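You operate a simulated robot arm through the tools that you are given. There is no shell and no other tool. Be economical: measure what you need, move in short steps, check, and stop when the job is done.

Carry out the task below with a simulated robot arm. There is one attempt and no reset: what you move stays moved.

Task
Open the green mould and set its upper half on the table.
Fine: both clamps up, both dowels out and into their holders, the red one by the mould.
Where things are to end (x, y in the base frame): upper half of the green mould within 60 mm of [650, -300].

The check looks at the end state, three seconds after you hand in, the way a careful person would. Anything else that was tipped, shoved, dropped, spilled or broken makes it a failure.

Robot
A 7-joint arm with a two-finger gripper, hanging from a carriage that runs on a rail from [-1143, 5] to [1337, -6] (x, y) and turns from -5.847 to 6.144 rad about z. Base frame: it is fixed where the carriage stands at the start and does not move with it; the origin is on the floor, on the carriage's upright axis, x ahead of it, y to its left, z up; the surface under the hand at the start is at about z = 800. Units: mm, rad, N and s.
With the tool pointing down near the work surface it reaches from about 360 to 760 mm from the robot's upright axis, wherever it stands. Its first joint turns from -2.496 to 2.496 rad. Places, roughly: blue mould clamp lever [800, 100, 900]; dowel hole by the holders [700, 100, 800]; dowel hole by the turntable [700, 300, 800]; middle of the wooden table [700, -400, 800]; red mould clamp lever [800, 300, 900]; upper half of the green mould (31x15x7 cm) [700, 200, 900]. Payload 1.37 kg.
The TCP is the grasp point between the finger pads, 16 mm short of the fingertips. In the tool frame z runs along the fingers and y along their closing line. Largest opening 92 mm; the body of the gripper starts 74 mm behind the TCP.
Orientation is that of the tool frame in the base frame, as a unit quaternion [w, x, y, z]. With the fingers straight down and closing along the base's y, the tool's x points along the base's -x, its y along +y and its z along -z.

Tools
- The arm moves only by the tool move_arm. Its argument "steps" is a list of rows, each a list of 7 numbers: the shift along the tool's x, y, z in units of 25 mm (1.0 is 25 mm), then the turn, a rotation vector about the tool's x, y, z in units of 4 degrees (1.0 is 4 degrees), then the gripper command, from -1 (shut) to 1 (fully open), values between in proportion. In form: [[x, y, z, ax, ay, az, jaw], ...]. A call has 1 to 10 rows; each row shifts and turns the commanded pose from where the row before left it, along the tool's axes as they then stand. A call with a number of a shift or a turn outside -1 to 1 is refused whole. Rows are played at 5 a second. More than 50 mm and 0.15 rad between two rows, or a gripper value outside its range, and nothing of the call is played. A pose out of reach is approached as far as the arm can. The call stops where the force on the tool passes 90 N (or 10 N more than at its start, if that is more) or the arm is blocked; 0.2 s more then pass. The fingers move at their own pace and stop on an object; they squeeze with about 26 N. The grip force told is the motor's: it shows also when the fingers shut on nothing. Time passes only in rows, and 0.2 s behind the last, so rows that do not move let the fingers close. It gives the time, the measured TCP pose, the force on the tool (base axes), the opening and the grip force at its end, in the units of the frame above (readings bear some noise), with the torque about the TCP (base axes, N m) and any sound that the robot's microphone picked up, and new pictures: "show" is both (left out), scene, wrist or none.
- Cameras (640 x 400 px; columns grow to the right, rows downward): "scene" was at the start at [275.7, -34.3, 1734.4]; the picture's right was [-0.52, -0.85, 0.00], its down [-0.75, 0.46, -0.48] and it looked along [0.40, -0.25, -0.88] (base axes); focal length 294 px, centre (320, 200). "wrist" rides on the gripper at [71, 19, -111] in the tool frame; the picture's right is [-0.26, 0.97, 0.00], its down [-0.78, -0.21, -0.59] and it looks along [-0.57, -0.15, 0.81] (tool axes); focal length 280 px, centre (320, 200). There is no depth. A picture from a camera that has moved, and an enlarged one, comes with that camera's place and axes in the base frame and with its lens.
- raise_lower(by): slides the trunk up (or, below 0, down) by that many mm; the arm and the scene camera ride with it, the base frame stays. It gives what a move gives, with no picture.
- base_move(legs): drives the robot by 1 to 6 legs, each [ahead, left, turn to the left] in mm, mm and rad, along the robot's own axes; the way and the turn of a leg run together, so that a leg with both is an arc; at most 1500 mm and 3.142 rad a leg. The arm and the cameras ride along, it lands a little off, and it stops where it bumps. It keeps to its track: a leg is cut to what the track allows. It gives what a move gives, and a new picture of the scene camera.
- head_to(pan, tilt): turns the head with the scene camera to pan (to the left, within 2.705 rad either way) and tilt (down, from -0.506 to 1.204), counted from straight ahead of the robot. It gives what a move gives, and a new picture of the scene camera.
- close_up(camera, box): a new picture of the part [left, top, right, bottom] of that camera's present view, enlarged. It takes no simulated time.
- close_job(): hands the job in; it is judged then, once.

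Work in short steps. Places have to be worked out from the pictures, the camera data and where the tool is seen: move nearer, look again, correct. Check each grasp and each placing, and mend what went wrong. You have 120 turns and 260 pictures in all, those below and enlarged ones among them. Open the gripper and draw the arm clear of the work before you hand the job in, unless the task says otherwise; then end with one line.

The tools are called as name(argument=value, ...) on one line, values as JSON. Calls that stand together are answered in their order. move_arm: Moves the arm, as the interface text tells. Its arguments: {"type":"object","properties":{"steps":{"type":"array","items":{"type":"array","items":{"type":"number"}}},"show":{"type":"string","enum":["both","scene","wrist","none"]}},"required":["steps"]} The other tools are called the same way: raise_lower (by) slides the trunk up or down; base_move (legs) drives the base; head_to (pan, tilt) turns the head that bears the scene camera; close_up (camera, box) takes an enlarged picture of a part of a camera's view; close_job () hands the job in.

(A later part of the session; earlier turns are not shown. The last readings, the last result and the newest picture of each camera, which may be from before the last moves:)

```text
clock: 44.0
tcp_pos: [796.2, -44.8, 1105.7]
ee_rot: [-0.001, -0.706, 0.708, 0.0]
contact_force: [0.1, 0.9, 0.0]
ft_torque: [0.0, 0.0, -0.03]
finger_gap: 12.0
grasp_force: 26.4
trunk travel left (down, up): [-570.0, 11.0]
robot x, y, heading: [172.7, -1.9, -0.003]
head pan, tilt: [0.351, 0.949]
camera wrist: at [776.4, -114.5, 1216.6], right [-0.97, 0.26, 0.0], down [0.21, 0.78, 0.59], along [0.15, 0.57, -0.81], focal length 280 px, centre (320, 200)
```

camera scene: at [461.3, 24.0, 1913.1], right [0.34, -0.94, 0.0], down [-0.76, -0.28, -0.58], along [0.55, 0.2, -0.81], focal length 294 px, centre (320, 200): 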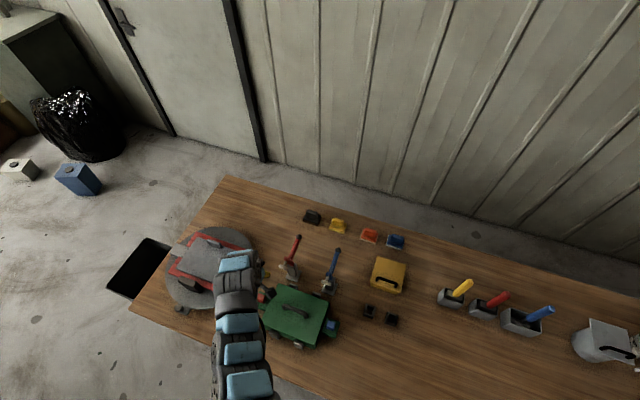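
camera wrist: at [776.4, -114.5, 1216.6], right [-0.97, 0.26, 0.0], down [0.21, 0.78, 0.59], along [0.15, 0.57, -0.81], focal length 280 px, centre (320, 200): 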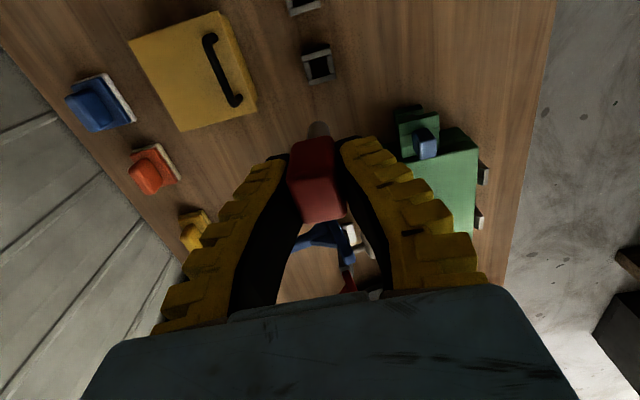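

Holder seen at ≈ (796,-46). Descend to just above it (TCP z≈935) and look again.

move_arm(steps=[[0, 0, 1, 0, 0, 0, -1], [0, 0, 1, 0, 0, 0, -1], [0, 0, 1, 0, 0, 0, -1], [0, 0, 1, 0, 0, 0, -1], [0, 0, 1, 0, 0, 0, -1], [0, 0, 1, 0, 0, 0, -1], [0.08, 0, 0.8, 0, 0, 0, -1]], show="wrist")

close_up(camera="wrist", box=[240, 20, 400, 180])

close_up(camera="scene", box=[320, 250, 440, 340])

```text
clock: 45.6
tcp_pos: [795.9, -44.9, 936.6]
ee_rot: [0.0, 0.708, -0.707, 0.0]
contact_force: [-0.5, 0.3, -0.9]
ft_torque: [-0.04, 0.01, 0.03]
finger_gap: 11.9
grasp_force: 26.2
trunk travel left (down, up): [-570.0, 11.0]
robot x, y, heading: [170.9, -0.9, 0.004]
head pan, tilt: [0.351, 0.949]
camera wrist: at [775.7, -115.5, 1046.8], right [-0.97, 0.26, 0.0], down [0.21, 0.78, 0.59], along [0.15, 0.57, -0.81], focal length 280 px, centre (320, 200)
```

wrist: 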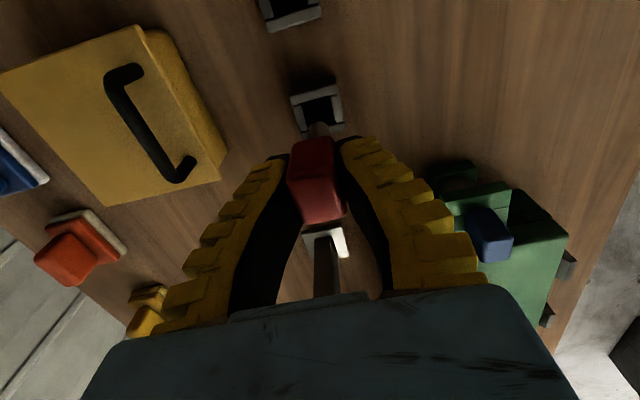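

```text
2.50 times, centred on (320, 100) of wrist
camera zoom: at [775.7, -115.5, 1046.8], right [-0.97, 0.26, 0.0], down [0.21, 0.78, 0.59], along [0.15, 0.57, -0.81], focal length 701 px, centre (320, 450)
```

zoom: 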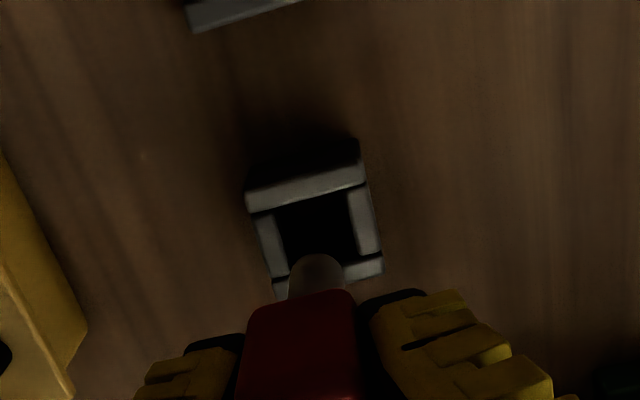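

```text
4.44 times, centred on (380, 295) of scene
camera zoom: at [461.3, 23.9, 1913.1], right [0.34, -0.94, 0.0], down [-0.76, -0.28, -0.58], along [0.55, 0.2, -0.81], focal length 1306 px, centre (53, -222)
```

zoom: 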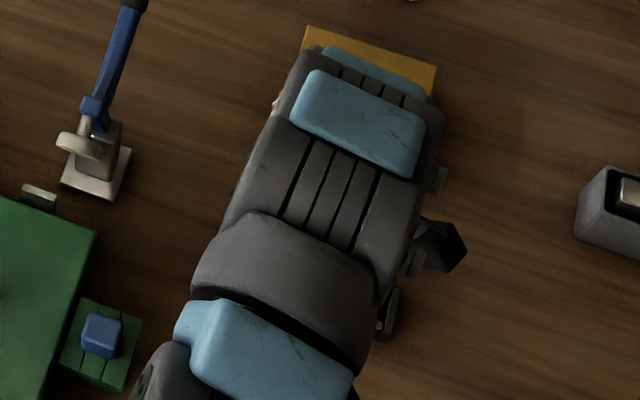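

Pin and hole line up in x; hole appears ~1.5 mm further to −y. Nudge and lower gently in small steps.

move_arm(steps=[[0.06, 0, 0, 0, 0, 0, -1], [0, 0, 0.3, 0, 0, 0, -1], [0, 0, 0.3, 0, 0, 0, -1], [0, 0, 0.3, 0, 0, 0, -1], [0, 0, 0.2, 0, 0, 0, -1]], show="none")

close_up(camera="wrist", box=[240, 20, 400, 180])

```text
clock: 46.8
tcp_pos: [794.7, -48.3, 909.8]
ee_rot: [0.0, -0.707, 0.707, 0.0]
contact_force: [0.1, -0.2, -1.4]
ft_torque: [0.05, -0.01, 0.0]
finger_gap: 11.8
grasp_force: 26.0
trunk travel left (down, up): [-570.0, 11.0]
robot x, y, heading: [172.3, 2.2, -0.003]
head pan, tilt: [0.351, 0.949]
```

```text
2.50 times, centred on (320, 100) of wrist
camera zoom: at [775.6, -118.1, 1020.0], right [-0.97, 0.26, 0.0], down [0.21, 0.78, 0.59], along [0.15, 0.57, -0.81], focal length 701 px, centre (320, 450)
```

zoom: 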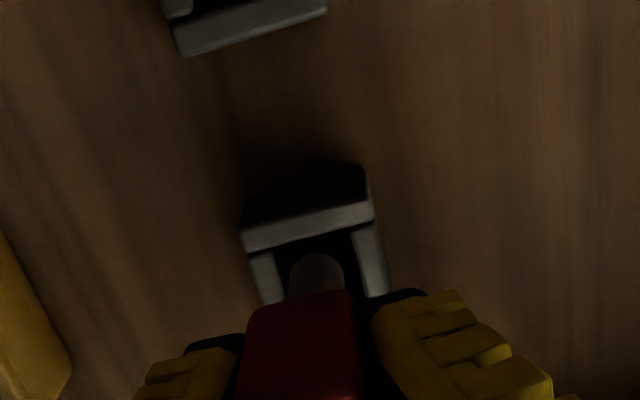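

Pin is centred over the opening. Continue down slowly.

move_arm(steps=[[0, 0, 0.3, 0, 0, 0, -1], [0, 0, 0.3, 0, 0, 0, -1], [0, 0, 0.3, 0, 0, 0, -1], [0, 0, 0.3, 0, 0, 0, -1]], show="none")

close_up(camera="wrist", box=[240, 20, 400, 180])

```text
clock: 47.8
tcp_pos: [798.4, -47.2, 884.8]
ee_rot: [-0.001, 0.707, -0.707, 0.002]
contact_force: [0.4, 2.2, 24.6]
ft_torque: [-0.04, -0.06, 0.0]
finger_gap: 24.3
grasp_force: 26.1
trunk travel left (down, up): [-570.0, 11.0]
robot x, y, heading: [169.6, -3.1, -0.001]
head pan, tilt: [0.351, 0.949]
```

```text
2.50 times, centred on (320, 100) of wrist
camera zoom: at [778.2, -117.9, 993.3], right [-0.97, 0.26, 0.0], down [0.21, 0.78, 0.59], along [0.16, 0.57, -0.81], focal length 701 px, centre (320, 450)
```

zoom: 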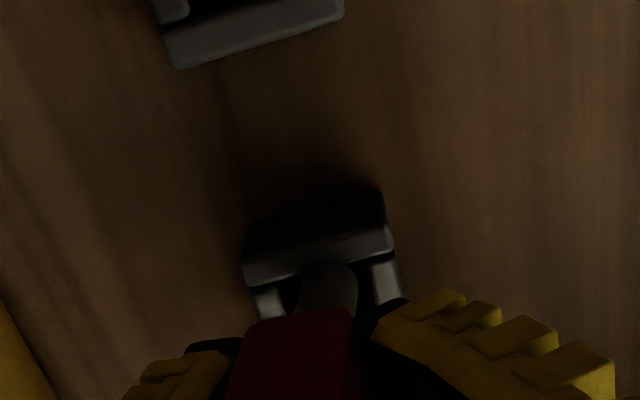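

Resistance of 25 N and the gap opened to 24 mm — the pin may be on the rim or the bottom. Look at the whole view.

move_arm(steps=[[0, 0, 0, 0, 0, 0, -1]], show="wrist")

close_up(camera="wrist", box=[240, 80, 400, 240])

```text
clock: 48.2
tcp_pos: [797.9, -46.9, 882.0]
ee_rot: [-0.002, 0.707, -0.707, 0.002]
contact_force: [1.1, 1.8, 24.2]
ft_torque: [-0.02, -0.06, 0.01]
finger_gap: 25.3
grasp_force: 26.4
trunk travel left (down, up): [-570.0, 11.0]
robot x, y, heading: [169.0, 2.9, 0.002]
head pan, tilt: [0.351, 0.949]
camera wrist: at [777.7, -118.0, 992.6], right [-0.97, 0.26, 0.0], down [0.21, 0.78, 0.59], along [0.16, 0.57, -0.81], focal length 280 px, centre (320, 200)
```

wrist: 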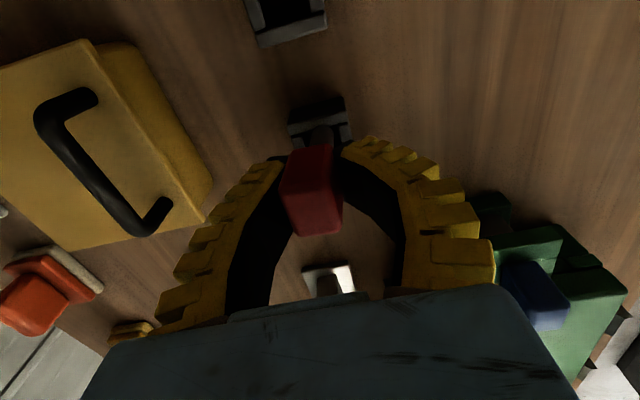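

```text
2.50 times, centred on (320, 160) of wrist
camera zoom: at [777.7, -118.0, 992.6], right [-0.97, 0.26, 0.0], down [0.21, 0.78, 0.59], along [0.16, 0.57, -0.81], focal length 701 px, centre (320, 300)
```

zoom: 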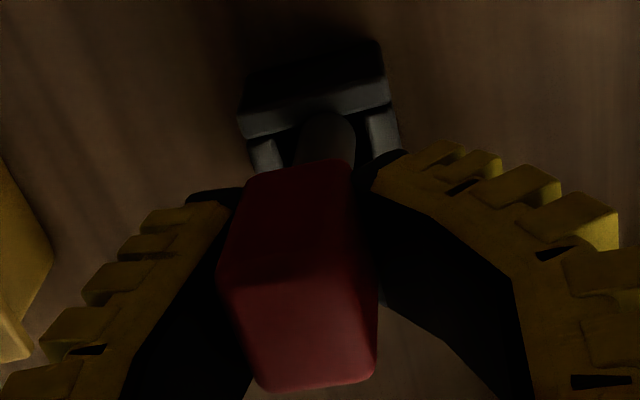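

Geometry: the tip is at z≈802, i.e. the pin is in the holder and bottomed on the table. Relax slightly, open the fingers and rise.

move_arm(steps=[[0, 0, -0.1, 0, 0, 0, -1], [0, 0, 0, 0, 0, 0, 0.2], [0, 0, 0, 0, 0, 0, 1], [0, 0, 0, 0, 0, 0, 1], [0, 0, -1, 0, 0, 0, 1], [0, 0, -1, 0, 0, 0, 1], [0, 0, -1, 0, 0, 0, 1], [0, 0, -1, 0, 0, 0, 1]], show="wrist")

close_up(camera="wrist", box=[240, 0, 400, 160])

```text
clock: 50.0
tcp_pos: [793.9, -47.7, 984.1]
ee_rot: [0.0, 0.707, -0.707, -0.001]
contact_force: [0.3, -0.1, 0.0]
ft_torque: [-0.01, -0.06, 0.01]
finger_gap: 92.0
grasp_force: 0.0
trunk travel left (down, up): [-570.0, 11.0]
robot x, y, heading: [173.6, 1.1, 0.003]
head pan, tilt: [0.351, 0.949]
camera wrist: at [774.9, -118.0, 1092.8], right [-0.97, 0.26, 0.0], down [0.21, 0.78, 0.59], along [0.15, 0.57, -0.81], focal length 280 px, centre (320, 200)
```

wrist: 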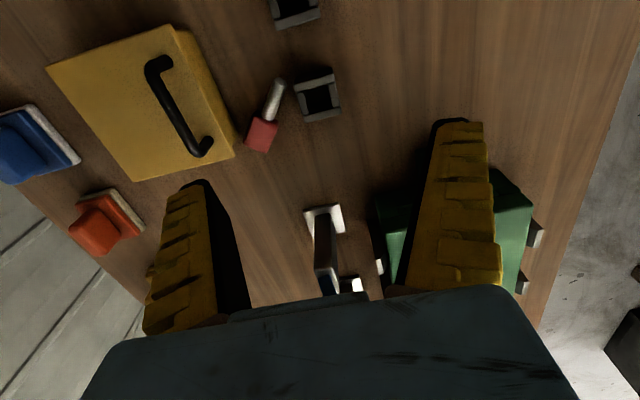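

```text
2.50 times, centred on (320, 80) of wrist
camera zoom: at [774.9, -118.0, 1092.8], right [-0.97, 0.26, 0.0], down [0.21, 0.78, 0.59], along [0.15, 0.57, -0.81], focal length 701 px, centre (320, 500)
```

zoom: 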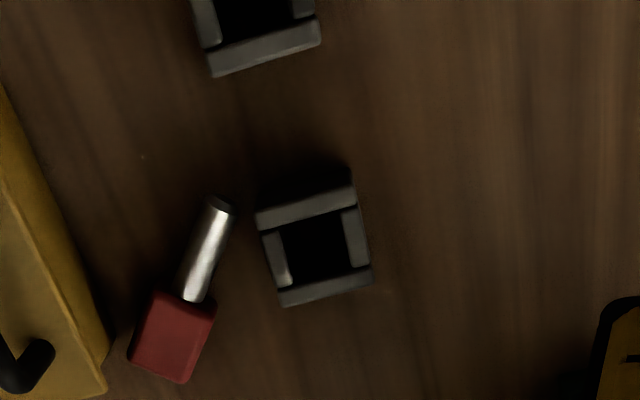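

It had been on the rim and tipped out: the red dowel now lies on the table at about head (866,-19), tip (828,-63), pin ~38 mm (shorter than I reckoned; rim z≈822). I'll recover it: turn the tool so the fingers close across it, half open.

move_arm(steps=[[-0.4, -1, 0, 0, 0, 1, -0.04], [0, -1, 0, 0, 0, 1, -0.04], [0, 0, 0, 0, 0, 1, -0.04], [0, 0, 0, 0, 0, 1, -0.04], [0, 0, 0, 0, 0, 1, -0.04], [0, 0, 0, 0, 0, 1, -0.04], [0, 0, 0, 0, 0, 1, -0.04], [0, 0, 0, 0, 0, 1, -0.04], [0, 0, 0, 0, 0, 1, -0.04], [0, 0, 0, 0, 0, 1, -0.04]], show="wrist")

close_up(camera="wrist", box=[240, 40, 440, 200])

```text
clock: 52.2
tcp_pos: [844.6, -40.3, 983.3]
ee_rot: [0.0, -0.422, 0.907, 0.0]
contact_force: [0.3, 0.3, -0.1]
ft_torque: [0.01, 0.0, 0.0]
finger_gap: 47.6
grasp_force: 2.1
trunk travel left (down, up): [-570.0, 11.0]
robot x, y, heading: [172.5, 0.5, -0.003]
head pan, tilt: [0.351, 0.949]
camera wrist: at [784.2, -81.5, 1092.6], right [-0.57, 0.82, 0.0], down [0.66, 0.46, 0.59], along [0.48, 0.34, -0.81], focal length 280 px, centre (320, 200)
```

wrist: 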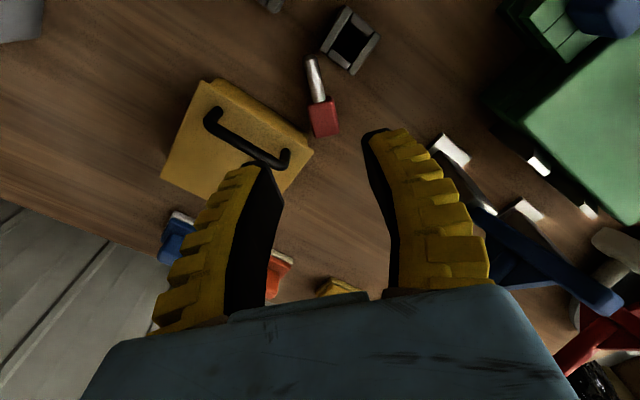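

```text
2.50 times, centred on (340, 120) of wrist
camera zoom: at [784.2, -81.5, 1092.6], right [-0.57, 0.82, 0.0], down [0.66, 0.46, 0.59], along [0.48, 0.34, -0.81], focal length 701 px, centre (270, 400)
```

zoom: 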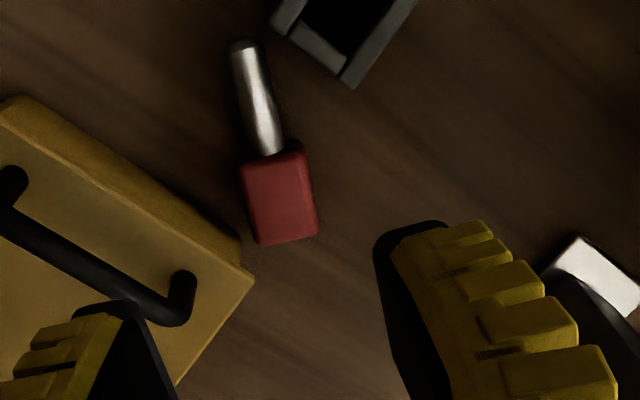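

Dowel geometry confirmed. Target TCP (850,-37) with a 32 mm opening clears both box and holder; descend partway and check.

move_arm(steps=[[-0.26, -0.07, 0, 0, 0, 0, -0.3], [0, 0, 1, 0, 0, 0, -0.3], [0, 0, 1, 0, 0, 0, -0.3], [0, 0, 1, 0, 0, 0, -0.3], [0, 0, 1, 0, 0, 0, -0.3], [0, 0, 0.6, 0, 0, 0, -0.3]], show="wrist")

close_up(camera="wrist", box=[220, 60, 420, 200])

```text
clock: 53.6
tcp_pos: [849.0, -34.5, 896.8]
ee_rot: [-0.001, -0.422, 0.907, -0.001]
contact_force: [-0.5, -0.7, 0.1]
ft_torque: [0.01, 0.0, 0.01]
finger_gap: 35.9
grasp_force: 2.3
out of reach, approached as far as the arm can: row 5, 6
trunk travel left (down, up): [-570.0, 11.0]
robot x, y, heading: [171.3, 1.8, 0.0]
head pan, tilt: [0.351, 0.949]
camera wrist: at [788.2, -76.0, 1006.0], right [-0.57, 0.82, 0.0], down [0.66, 0.46, 0.59], along [0.48, 0.34, -0.81], focal length 280 px, centre (320, 200)
```

wrist: 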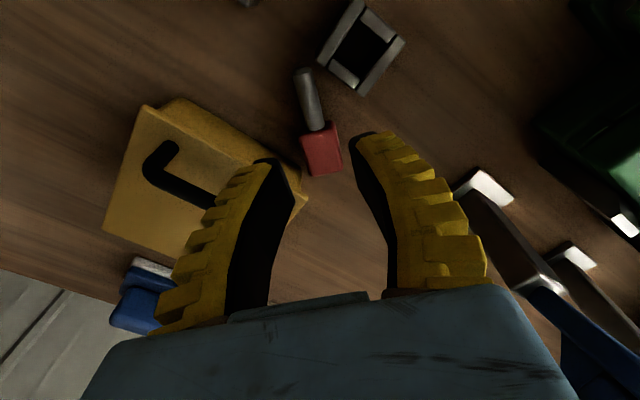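

```text
2.86 times, centred on (320, 130) of wrist
camera zoom: at [788.2, -76.0, 1006.0], right [-0.57, 0.82, 0.0], down [0.66, 0.46, 0.59], along [0.48, 0.34, -0.81], focal length 801 px, centre (320, 400)
```

zoom: 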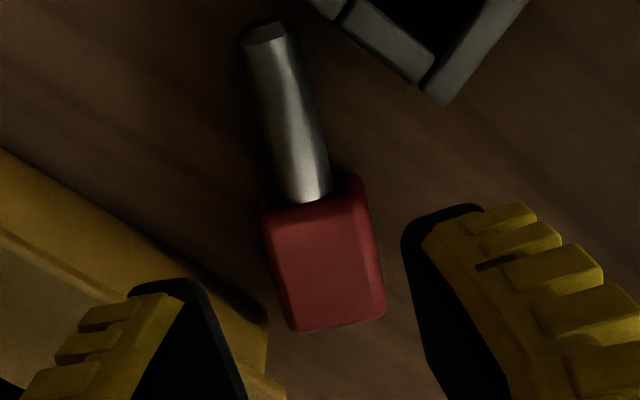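

Arm can't stretch lower with the trunk this high; I correct 2.5 mm sideways and lower the trunk 75 mm to bring the fingers around the dowel.

move_arm(steps=[[0, -0.1, 0, 0, 0, 0, -0.32], [0, 0, 0, 0, 0, 0, -0.32]], show="none")

raise_lower(by=-60)

close_up(camera="wrist", box=[220, 60, 420, 240])

```text
clock: 54.2
tcp_pos: [850.0, -36.1, 897.6]
ee_rot: [0.0, -0.422, 0.907, -0.001]
contact_force: [0.5, -0.8, 0.8]
ft_torque: [0.02, 0.02, 0.02]
finger_gap: 34.9
grasp_force: 2.2
trunk travel left (down, up): [-570.0, 11.0]
robot x, y, heading: [170.9, 1.4, 0.003]
head pan, tilt: [0.351, 0.949]
```

```text
clock: 55.2
tcp_pos: [851.2, -36.5, 838.3]
ee_rot: [0.0, -0.423, 0.906, 0.0]
contact_force: [-0.4, -0.8, 0.5]
ft_torque: [0.01, -0.03, 0.0]
finger_gap: 34.8
grasp_force: 1.9
trunk travel left (down, up): [-510.0, 71.0]
robot x, y, heading: [174.3, -0.7, -0.003]
head pan, tilt: [0.351, 0.949]
```

```text
2.22 times, centred on (320, 150) of wrist
camera zoom: at [789.9, -77.0, 947.1], right [-0.57, 0.82, 0.0], down [0.66, 0.46, 0.59], along [0.48, 0.34, -0.81], focal length 623 px, centre (320, 311)
```

zoom: 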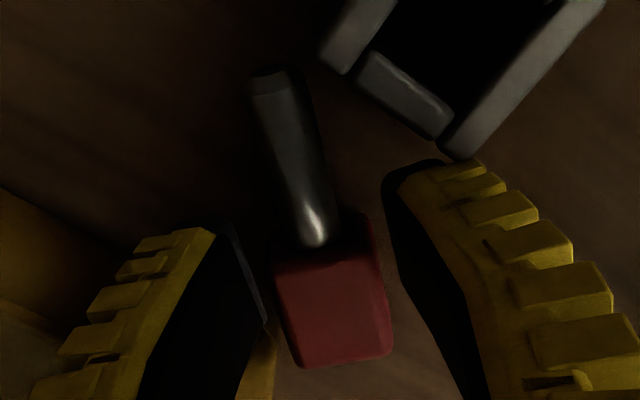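

Fingers straddle the dowel clear of box and holder. Lower 15 mm more and close.

raise_lower(by=-16)

move_arm(steps=[[0, 0, 0, 0, 0, 0, -1], [0, 0, 0, 0, 0, 0, -1], [0, 0, 0, 0, 0, 0, -1]], show="wrist")

```text
clock: 55.8
tcp_pos: [855.4, -39.5, 826.2]
ee_rot: [0.003, -0.422, 0.906, -0.003]
contact_force: [-26.1, -6.0, 78.7]
ft_torque: [-0.8, -2.65, -0.5]
finger_gap: 28.0
grasp_force: 0.6
trunk travel left (down, up): [-494.0, 87.0]
robot x, y, heading: [172.3, 1.4, -0.002]
head pan, tilt: [0.351, 0.949]
```

```text
clock: 56.6
tcp_pos: [857.7, -40.6, 826.3]
ee_rot: [0.002, -0.423, 0.906, -0.003]
contact_force: [-19.3, -11.5, 90.5]
ft_torque: [-0.4, -2.44, -0.23]
finger_gap: 20.1
grasp_force: 25.4
trunk travel left (down, up): [-494.0, 87.0]
robot x, y, heading: [171.8, -1.2, 0.0]
head pan, tilt: [0.351, 0.949]
camera wrist: at [796.4, -80.7, 935.1], right [-0.57, 0.82, -0.01], down [0.66, 0.46, 0.59], along [0.49, 0.33, -0.81], focal length 280 px, centre (320, 200)
```

wrist: 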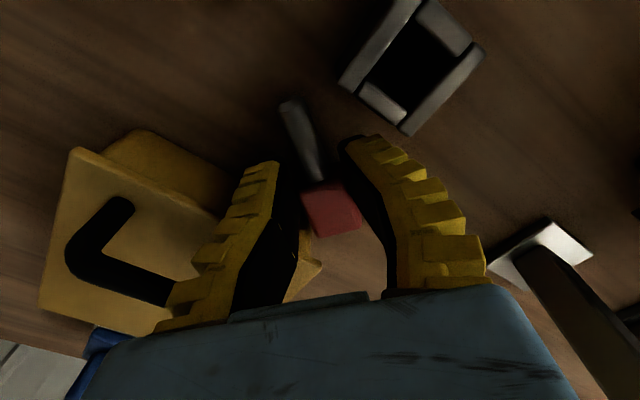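

The force (90 N, centred ~27 mm to +x) says the outer finger is pressing on the yellow box's edge. Open slightly and back up at once.

raise_lower(by=20)

move_arm(steps=[[0, 0, 0, 0, 0, 0, -0.3], [0, 0, 0, 0, 0, 0, -0.3]], show="wrist")

```text
clock: 57.3
tcp_pos: [847.3, -33.9, 840.2]
ee_rot: [-0.002, -0.424, 0.906, 0.002]
contact_force: [0.9, 0.6, -2.9]
ft_torque: [-0.02, -0.06, -0.04]
finger_gap: 19.1
grasp_force: 26.0
trunk travel left (down, up): [-514.0, 67.0]
robot x, y, heading: [172.7, 0.0, 0.001]
head pan, tilt: [0.351, 0.949]
```

```text
clock: 57.9
tcp_pos: [849.9, -35.7, 840.3]
ee_rot: [0.0, -0.423, 0.906, 0.0]
contact_force: [-1.1, 0.8, -0.3]
ft_torque: [0.03, -0.04, 0.0]
finger_gap: 35.8
grasp_force: 2.5
trunk travel left (down, up): [-514.0, 67.0]
robot x, y, heading: [176.1, -0.6, -0.0]
head pan, tilt: [0.351, 0.949]
camera wrist: at [789.4, -77.0, 950.8], right [-0.57, 0.82, 0.0], down [0.66, 0.46, 0.59], along [0.48, 0.34, -0.81], focal length 280 px, centre (320, 200)
```

wrist: 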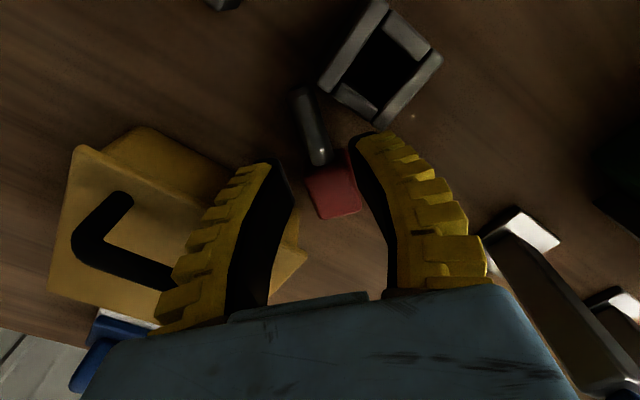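

Let me rise and inspect the box and dowel.

move_arm(steps=[[0, 0, -1, 0, 0, 0, -0.3], [0, 0, -1, 0, 0, 0, -0.3], [0, 0, -1, 0, 0, 0, -0.3], [0, 0, -1, 0, 0, 0, -0.3], [1, 0, -1, 0, 0, 0, -0.3], [1, 0, 0, 0, 0, 0, -0.3]], show="wrist")

close_up(camera="wrist", box=[140, 80, 380, 260])

```text
clock: 59.3
tcp_pos: [817.8, -76.1, 964.7]
ee_rot: [0.0, -0.423, 0.906, -0.001]
contact_force: [-0.2, -1.3, -0.4]
ft_torque: [0.06, -0.01, 0.0]
finger_gap: 35.7
grasp_force: 2.8
trunk travel left (down, up): [-514.0, 67.0]
robot x, y, heading: [172.9, -0.8, -0.002]
head pan, tilt: [0.351, 0.949]
camera wrist: at [756.7, -117.5, 1075.1], right [-0.57, 0.82, 0.0], down [0.66, 0.46, 0.59], along [0.48, 0.33, -0.81], focal length 280 px, centre (320, 200)
```

wrist: 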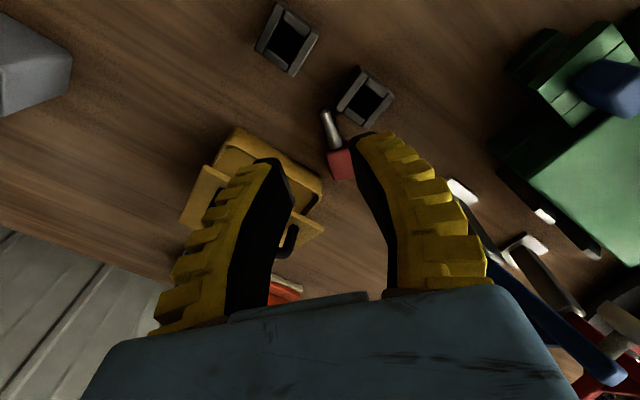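

```text
2.22 times, centred on (260, 170) of wrist
camera zoom: at [756.7, -117.5, 1075.1], right [-0.57, 0.82, 0.0], down [0.66, 0.46, 0.59], along [0.48, 0.33, -0.81], focal length 623 px, centre (453, 267)
```

zoom: 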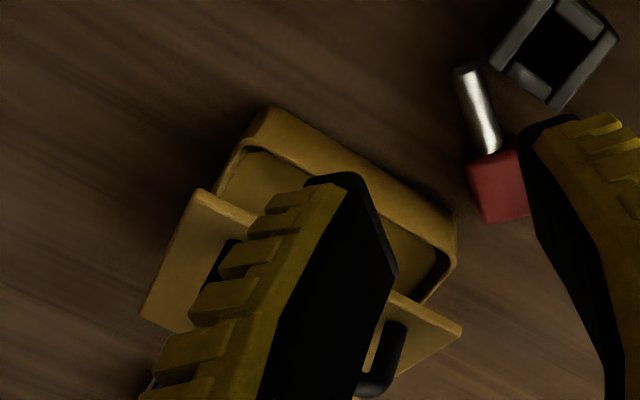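

The yellow box's lid has been shifted by the finger. I'll pull back and take a clear look to plan both repairs.

move_arm(steps=[[0, 0, -1, 0, 0, 0, 1], [0, 0, -1, 0, 0, 0, 1], [1, 0, -1, 0, 0, 0, 1], [1, 0, -1, 0, 0, 0, 1], [1, 0, 0, 0, 0, 0, 1], [1, 0, 0, 0, 0, 0, 1], [1, 0, 0, 0, 0, 0, 1]], show="both")

close_up(camera="scene", box=[330, 230, 450, 320])

close_up(camera="wrist", box=[180, 100, 420, 280])

```text
clock: 60.9
tcp_pos: [789.9, -184.0, 1053.5]
ee_rot: [-0.001, -0.423, 0.906, 0.001]
contact_force: [-0.1, 0.7, 0.0]
ft_torque: [-0.05, 0.01, 0.0]
finger_gap: 92.0
grasp_force: 0.0
out of reach, approached as far as the arm can: row 3, 4, 5, 6, 7
trunk travel left (down, up): [-514.0, 67.0]
robot x, y, heading: [172.0, -3.4, 0.004]
head pan, tilt: [0.351, 0.949]
camera scene: at [461.3, 24.1, 1857.1], right [0.34, -0.94, 0.0], down [-0.76, -0.28, -0.58], along [0.55, 0.2, -0.81], focal length 294 px, centre (320, 200)
camera wrist: at [730.5, -225.5, 1162.8], right [-0.57, 0.82, 0.0], down [0.66, 0.46, 0.59], along [0.48, 0.34, -0.81], focal length 280 px, centre (320, 200)
```

scene: 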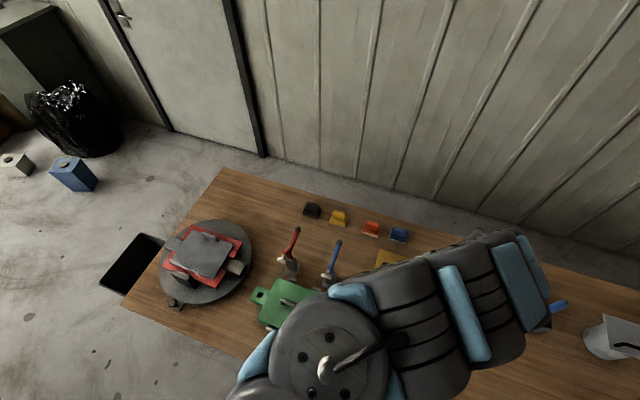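
wrist: 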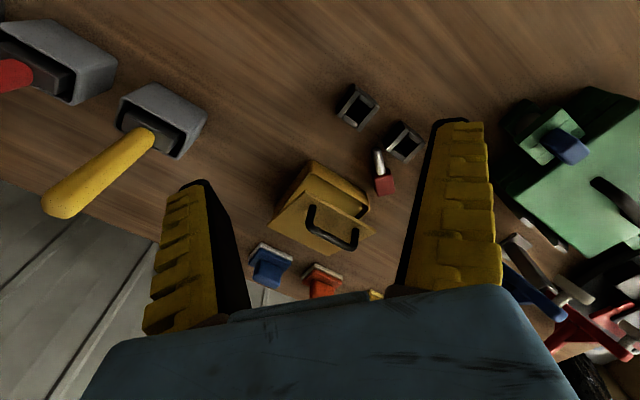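

```text
4.44 times, centred on (390, 275) of scene
camera zoom: at [461.3, 24.1, 1857.1], right [0.34, -0.94, 0.0], down [-0.76, -0.28, -0.58], along [0.55, 0.2, -0.81], focal length 1306 px, centre (9, -133)
```

zoom: 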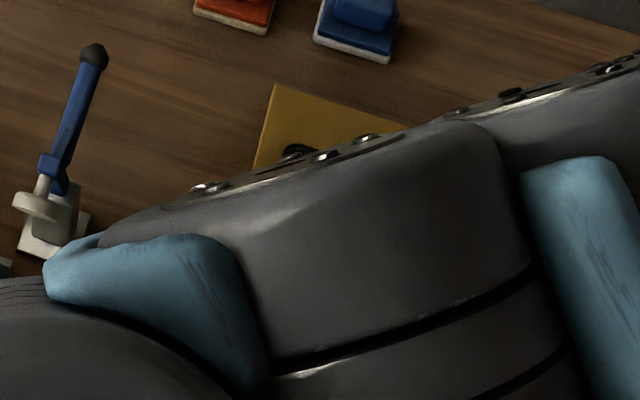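

```text
2.22 times, centred on (300, 190) of wrist
camera zoom: at [730.5, -225.5, 1162.8], right [-0.57, 0.82, 0.0], down [0.66, 0.46, 0.59], along [0.48, 0.34, -0.81], focal length 623 px, centre (364, 222)
```

zoom: 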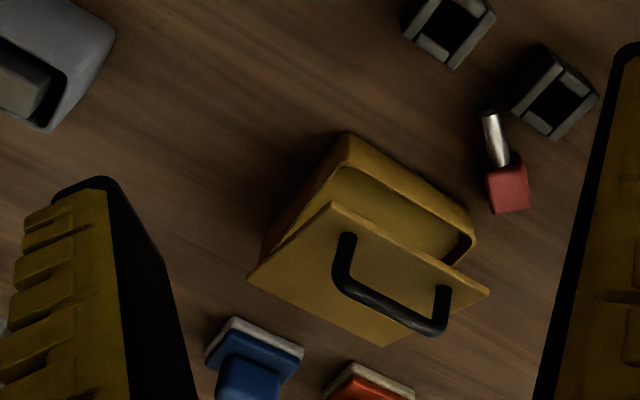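

The lid slid ~30 mm to +x but still rests on the box. Dowel first (the lid no longer overhangs there), then I'll set the lid back. Return above the dowel.

move_arm(steps=[[-1, 0.48, 0.9, 0, 0, 0, -0.3], [-1, 0.48, 0.9, 0, 0, 0, -0.3], [-1, 0.48, 0.9, 0, 0, 0, -0.3], [-1, 0.48, 0.9, 0, 0, 0, -0.3], [-1, 0, 0, 0, 0, 0, -0.3], [-1, 0, 0, 0, 0, 0, -0.3]], show="none")

close_up(camera="wrist", box=[220, 60, 420, 220])

```text
clock: 62.3
tcp_pos: [853.3, -36.8, 961.7]
ee_rot: [0.0, -0.422, 0.907, 0.001]
contact_force: [-0.8, 0.0, 0.9]
ft_torque: [-0.02, 0.0, -0.01]
finger_gap: 35.9
grasp_force: 2.6
trunk travel left (down, up): [-514.0, 67.0]
robot x, y, heading: [170.1, -0.3, -0.005]
head pan, tilt: [0.351, 0.949]
```

```text
2.50 times, centred on (320, 140) of wrist
camera zoom: at [792.2, -77.5, 1072.0], right [-0.57, 0.82, 0.0], down [0.66, 0.46, 0.59], along [0.48, 0.34, -0.81], focal length 701 px, centre (320, 350)
```

zoom: 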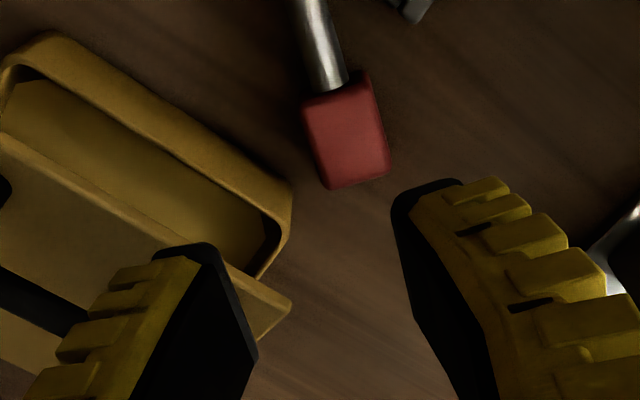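

The box rim edge is at x≈880, too tight for straddling. Instead I'll turn the tool (closing along x), put the shut fingers in the gap at (866,-54) and push the dowel in +y into free space.

move_arm(steps=[[0, 0, 0, 0, 0, -1, -1], [0, 0, 0, 0, 0, -1, -1], [0, 0, 0, 0, 0, -1, -1], [0, 0, 0, 0, 0, -1, -1], [0, 0, 0, 0, 0, -1, -1], [0, 0, 0, 0, 0, -1, -1], [0, 0, 0, 0, 0, -1, -1], [0, 0, 0, 0, 0, -1, -1], [0, 0, 0, 0, 0, -1, -1], [0, 0, 0, 0, 0, -1, -1]], show="none")

move_arm(steps=[[0.8, -0.5, 0, 0, 0, 0, -1], [0, 0, 1, 0, 0, 0, -1], [0, 0, 1, 0, 0, 0, -1]], show="wrist")

close_up(camera="wrist", box=[220, 60, 420, 220])

```text
clock: 64.5
tcp_pos: [849.6, -37.8, 963.7]
ee_rot: [0.0, 0.707, -0.707, 0.0]
contact_force: [0.0, -0.1, -0.3]
ft_torque: [0.01, 0.0, 0.01]
finger_gap: 0.0
grasp_force: 26.1
trunk travel left (down, up): [-514.0, 67.0]
robot x, y, heading: [174.6, 2.0, -0.003]
head pan, tilt: [0.351, 0.949]
```

```text
clock: 65.3
tcp_pos: [864.3, -58.6, 912.6]
ee_rot: [-0.001, 0.708, -0.706, 0.0]
contact_force: [0.1, 0.1, 0.7]
ft_torque: [-0.02, 0.03, 0.03]
finger_gap: 0.0
grasp_force: 25.8
trunk travel left (down, up): [-514.0, 67.0]
robot x, y, heading: [174.9, -7.6, -0.003]
head pan, tilt: [0.351, 0.949]
camera wrist: at [844.5, -127.7, 1023.0], right [-0.97, 0.26, 0.0], down [0.21, 0.78, 0.59], along [0.15, 0.57, -0.81], focal length 280 px, centre (320, 200)
```

wrist: 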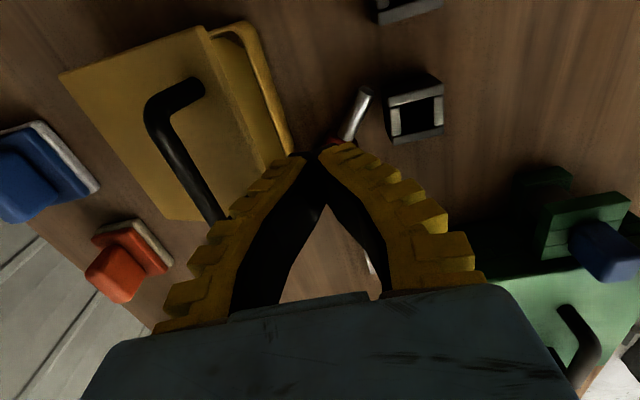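

```text
2.50 times, centred on (320, 140) of wrist
camera zoom: at [844.5, -127.7, 1023.0], right [-0.97, 0.26, 0.0], down [0.21, 0.78, 0.59], along [0.15, 0.57, -0.81], focal length 701 px, centre (320, 350)
```

zoom: 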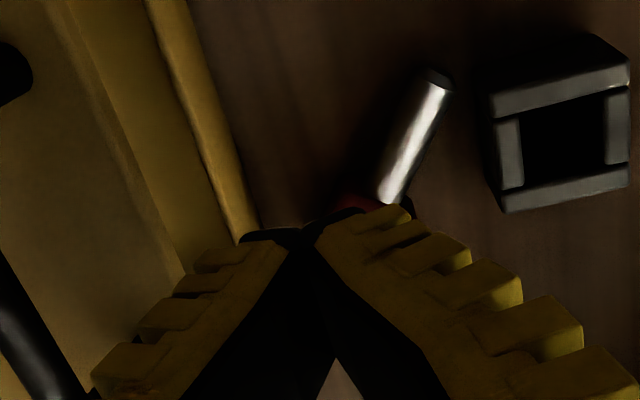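

Gap is clear under the closed fingers. Lower the trunk 82 mm so tips are ~15 mm above the table.

raise_lower(by=-82)

close_up(camera="wrist", box=[220, 60, 420, 220])

```text
clock: 66.5
tcp_pos: [861.9, -57.6, 830.6]
ee_rot: [0.001, 0.707, -0.707, -0.001]
contact_force: [-11.6, 0.2, 0.2]
ft_torque: [-0.03, -0.27, -0.07]
finger_gap: 0.4
grasp_force: 26.1
trunk travel left (down, up): [-432.0, 149.0]
robot x, y, heading: [174.4, -4.5, -0.002]
head pan, tilt: [0.351, 0.949]
```

```text
2.50 times, centred on (320, 140) of wrist
camera zoom: at [841.8, -128.1, 939.9], right [-0.97, 0.26, 0.0], down [0.21, 0.78, 0.59], along [0.15, 0.57, -0.81], focal length 701 px, centre (320, 350)
```

zoom: 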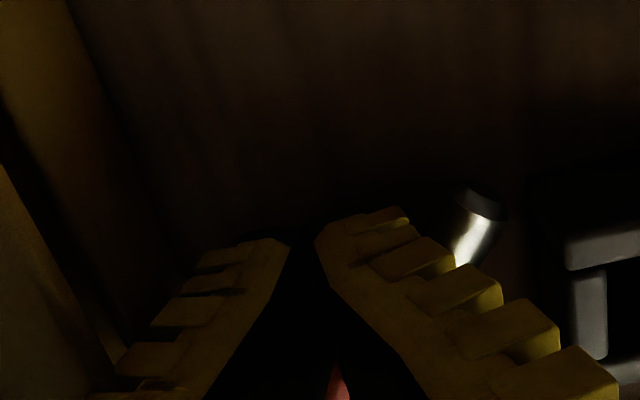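

A slight side contact with the box (−12 N in x); ease 6 mm to −x, then push in +y.

move_arm(steps=[[0, 0.25, 0, 0, 0, 0, -1], [-0.5, 0, 0, 0, 0, 0, -1], [-0.5, 0, 0, 0, 0, 0, -1], [-0.5, 0, 0, 0, 0, 0, -1], [-0.5, 0, 0, 0, 0, 0, -1]], show="wrist")

```text
clock: 67.7
tcp_pos: [857.8, -7.8, 831.3]
ee_rot: [0.0, -0.707, 0.707, 0.0]
contact_force: [-1.4, 0.5, -0.3]
ft_torque: [-0.01, -0.01, -0.02]
finger_gap: 6.0
grasp_force: 26.0
trunk travel left (down, up): [-432.0, 149.0]
robot x, y, heading: [173.0, 0.0, -0.0]
head pan, tilt: [0.351, 0.949]
camera wrist: at [838.6, -77.8, 941.2], right [-0.97, 0.26, 0.0], down [0.21, 0.78, 0.59], along [0.15, 0.57, -0.81], focal length 280 px, centre (320, 200)
```

wrist: 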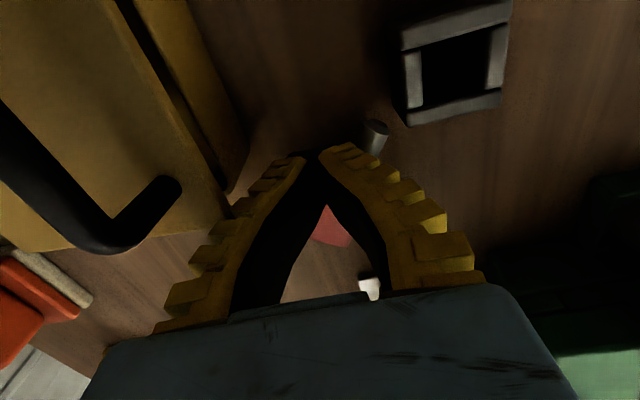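

Dowel moves with the fingers, past the box corner. Push on 40 mm more, then raise and look.

move_arm(steps=[[-0.5, 0, 0, 0, 0, 0, -1], [-0.5, 0, 0, 0, 0, 0, -1], [-0.5, 0, 0, 0, 0, 0, -1], [0.6, 0, 0, 0, 0, 0, -1], [0, 0, -1, 0, 0, 0, -1], [0, 0, -1, 0, 0, 0, -1], [0, 0, -1, 0, 0, 0, 0], [0, 0, -1, 0, 0, 0, 0.2], [0, 0, -1, 0, 0, 0, 0.2]], show="wrist")

close_up(camera="wrist", box=[220, 60, 420, 220])

```text
clock: 69.7
tcp_pos: [858.7, 15.8, 956.7]
ee_rot: [0.001, 0.707, -0.707, -0.001]
contact_force: [0.4, 0.4, 0.6]
ft_torque: [-0.06, -0.02, 0.01]
finger_gap: 57.7
grasp_force: 2.1
trunk travel left (down, up): [-432.0, 149.0]
robot x, y, heading: [173.4, -0.5, 0.001]
head pan, tilt: [0.351, 0.949]
camera wrist: at [839.5, -55.0, 1065.9], right [-0.96, 0.26, 0.0], down [0.21, 0.78, 0.59], along [0.15, 0.57, -0.81], focal length 280 px, centre (320, 200)
```

wrist: 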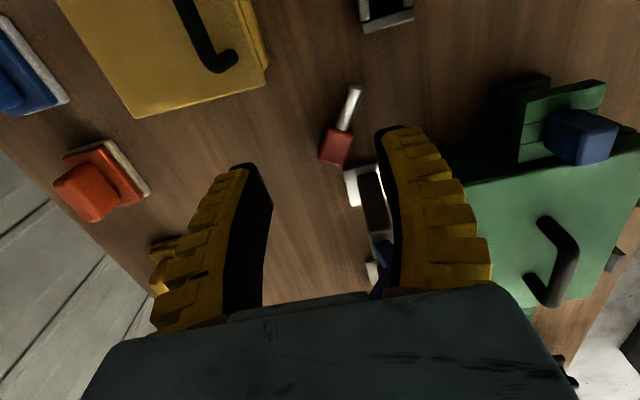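

```text
2.50 times, centred on (320, 140) of wrist
camera zoom: at [839.5, -55.0, 1065.9], right [-0.96, 0.26, 0.0], down [0.21, 0.78, 0.59], along [0.15, 0.57, -0.81], focal length 701 px, centre (320, 350)
```

zoom: 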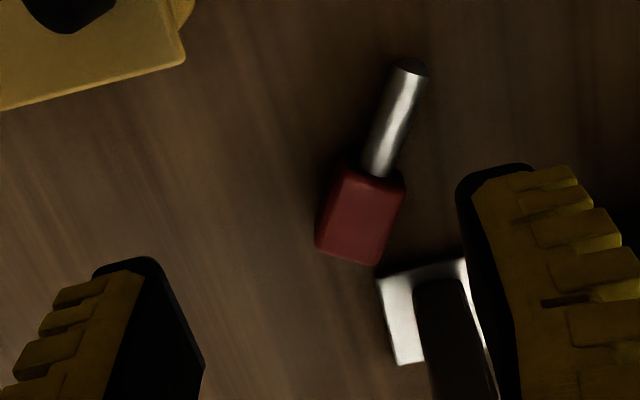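

Dowel now free: head (855,64), tip (825,17), axis ~58°. Turn the tool 32° and move over the head/pin junction, half open.

move_arm(steps=[[-0.8, 0.25, 0, 0, 0, 1, -0.1], [-0.8, 0.2, 0, 0, 0, 1, -0.1], [0, 0, 0, 0, 0, 1, -0.1], [0, 0, 0, 0, 0, 1, -0.1], [0, 0, 0, 0, 0, 1, -0.1], [0, 0, 0, 0, 0, 1, -0.1], [0, 0, 0, 0, 0, 1, -0.1], [0, 0, 0, 0, 0, 1, -0.1]], show="none")

close_up(camera="wrist", box=[220, 60, 420, 220])

```text
clock: 71.5
tcp_pos: [847.3, 52.9, 955.5]
ee_rot: [0.0, -0.484, 0.875, -0.001]
contact_force: [0.2, -1.0, 0.2]
ft_torque: [0.0, 0.01, 0.03]
finger_gap: 44.6
grasp_force: 2.7
trunk travel left (down, up): [-432.0, 149.0]
robot x, y, heading: [176.0, -2.8, -0.001]
head pan, tilt: [0.351, 0.949]
```

```text
2.50 times, centred on (320, 140) of wrist
camera zoom: at [794.1, 5.7, 1066.5], right [-0.68, 0.73, 0.0], down [0.59, 0.55, 0.59], along [0.43, 0.4, -0.81], focal length 701 px, centre (320, 350)
```

zoom: 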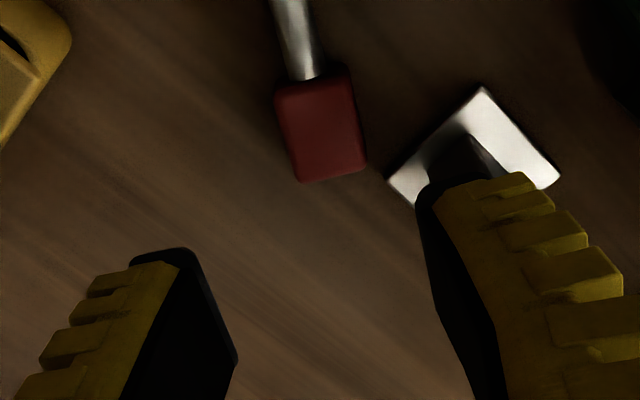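

Shift slightly onto the head and descend to TCP z≈826.

move_arm(steps=[[-0.3, -0.08, 1, 0, 0, 0, -0.1], [0, 0, 1, 0, 0, 0, -0.1], [0, 0, 1, 0, 0, 0, -0.1], [0, 0, 1, 0, 0, 0, -0.1], [0, 0, 0.6, 0, 0, 0, -0.1], [0, 0, 0.5, 0, 0, 0, -0.1]], show="wrist")

```text
clock: 72.9
tcp_pos: [853.5, 58.4, 827.5]
ee_rot: [0.0, -0.485, 0.875, 0.0]
contact_force: [0.5, -0.2, 0.5]
ft_torque: [0.02, 0.0, 0.01]
finger_gap: 44.5
grasp_force: 2.2
trunk travel left (down, up): [-432.0, 149.0]
robot x, y, heading: [175.6, -4.2, 0.002]
head pan, tilt: [0.351, 0.949]
camera wrist: at [799.8, 9.6, 937.6], right [-0.68, 0.73, 0.0], down [0.59, 0.55, 0.59], along [0.43, 0.4, -0.81], focal length 280 px, centre (320, 200)
```

wrist: 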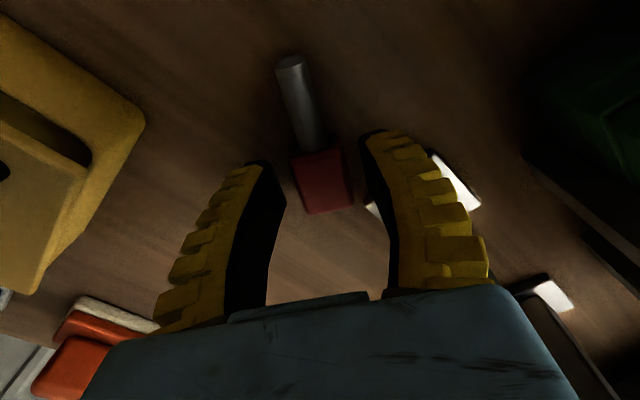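

No contact; dowel head sits between the fingers. Lower 5 mm, close and lift.

move_arm(steps=[[0, 0, 0.25, 0, 0, 0, -0.1], [0, 0, 0, 0, 0, 0, -1], [0, 0, 0, 0, 0, 0, -1], [0, 0, 0, 0, 0, 0, -1], [0, 0, -1, 0, 0, 0, -1], [0, 0, -1, 0, 0, 0, -1], [0, 0, -1, 0, 0, 0, -1]], show="wrist")

```text
clock: 74.5
tcp_pos: [855.7, 60.8, 897.4]
ee_rot: [-0.001, -0.484, 0.875, 0.0]
contact_force: [0.0, -0.2, 0.6]
ft_torque: [0.01, -0.01, 0.01]
finger_gap: 0.4
grasp_force: 26.3
trunk travel left (down, up): [-432.0, 149.0]
robot x, y, heading: [172.9, 1.9, 0.0]
head pan, tilt: [0.351, 0.949]
camera wrist: at [800.0, 11.1, 1007.0], right [-0.68, 0.73, 0.0], down [0.59, 0.55, 0.59], along [0.43, 0.4, -0.81], focal length 280 px, centre (320, 200)
```

wrist: 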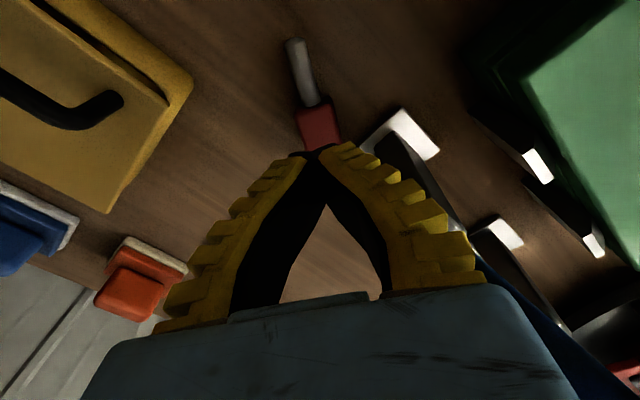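

The fingers shut on nothing although the dowel lay between them — it slipped out from under the tips. Retry lower (tips near the table), checking after closing before lifting.

move_arm(steps=[[0, 0, 0, 0, 0, 0, -0.1], [0, 0, 1, 0, 0, 0, -0.1], [0, 0, 1, 0, 0, 0, -0.1], [0, 0, 0.8, 0, 0, 0, -0.1], [0, 0, 0.2, 0, 0, 0, -0.1]], show="wrist")

close_up(camera="wrist", box=[220, 80, 420, 240])

```text
clock: 75.7
tcp_pos: [855.1, 59.9, 823.7]
ee_rot: [0.0, -0.484, 0.875, 0.001]
contact_force: [-0.4, -1.0, 0.0]
ft_torque: [0.0, 0.0, 0.0]
finger_gap: 44.4
grasp_force: 2.2
trunk travel left (down, up): [-432.0, 149.0]
robot x, y, heading: [173.3, 1.2, -0.0]
head pan, tilt: [0.351, 0.949]
camera wrist: at [800.2, 10.1, 932.9], right [-0.68, 0.73, 0.0], down [0.59, 0.55, 0.59], along [0.43, 0.4, -0.81], focal length 280 px, centre (320, 200)
```

wrist: 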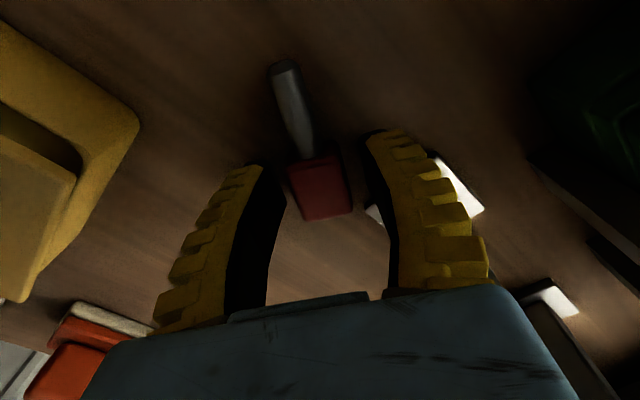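

```text
2.50 times, centred on (320, 160) of wrist
camera zoom: at [800.2, 10.1, 932.9], right [-0.68, 0.73, 0.0], down [0.59, 0.55, 0.59], along [0.43, 0.4, -0.81], focal length 701 px, centre (320, 300)
```

zoom: 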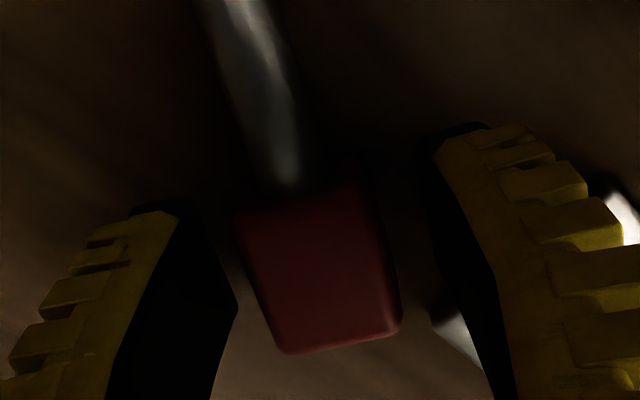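

Fingers straddle the head. Lower ~7 mm more and close, with a look before lifting.

move_arm(steps=[[0, 0, 0.2, 0, 0, 0, -0.1], [0, 0, 0.15, 0, 0, 0, -0.1], [0, 0, 0, 0, 0, 0, -0.4], [0, 0, 0, 0, 0, 0, -1], [0, 0, 0, 0, 0, 0, -1]], show="wrist")

close_up(camera="wrist", box=[220, 80, 420, 240])

```text
clock: 76.9
tcp_pos: [856.1, 60.3, 814.5]
ee_rot: [0.001, -0.484, 0.875, 0.0]
contact_force: [-10.4, 0.1, 39.1]
ft_torque: [0.05, 0.35, -0.06]
finger_gap: 18.8
grasp_force: 25.5
trunk travel left (down, up): [-432.0, 149.0]
robot x, y, heading: [173.0, 0.6, 0.004]
head pan, tilt: [0.351, 0.949]
camera wrist: at [802.5, 11.2, 924.6], right [-0.68, 0.73, 0.0], down [0.59, 0.55, 0.59], along [0.43, 0.4, -0.81], focal length 280 px, centre (320, 200)
```

wrist: 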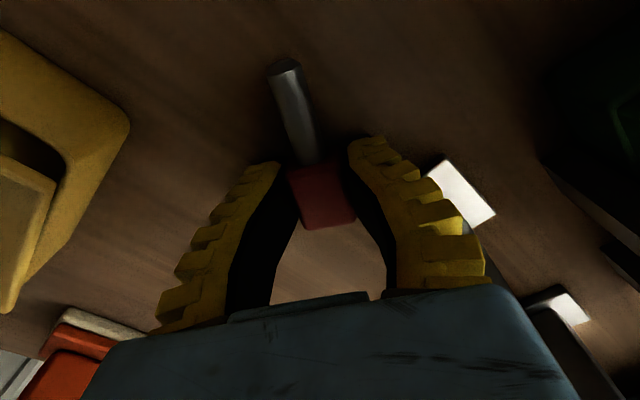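

```text
2.50 times, centred on (320, 160) of wrist
camera zoom: at [802.5, 11.2, 924.6], right [-0.68, 0.73, 0.0], down [0.59, 0.55, 0.59], along [0.43, 0.4, -0.81], focal length 701 px, centre (320, 300)
```

zoom: 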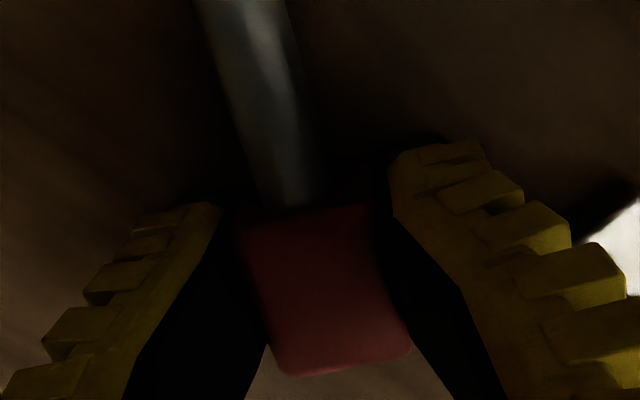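

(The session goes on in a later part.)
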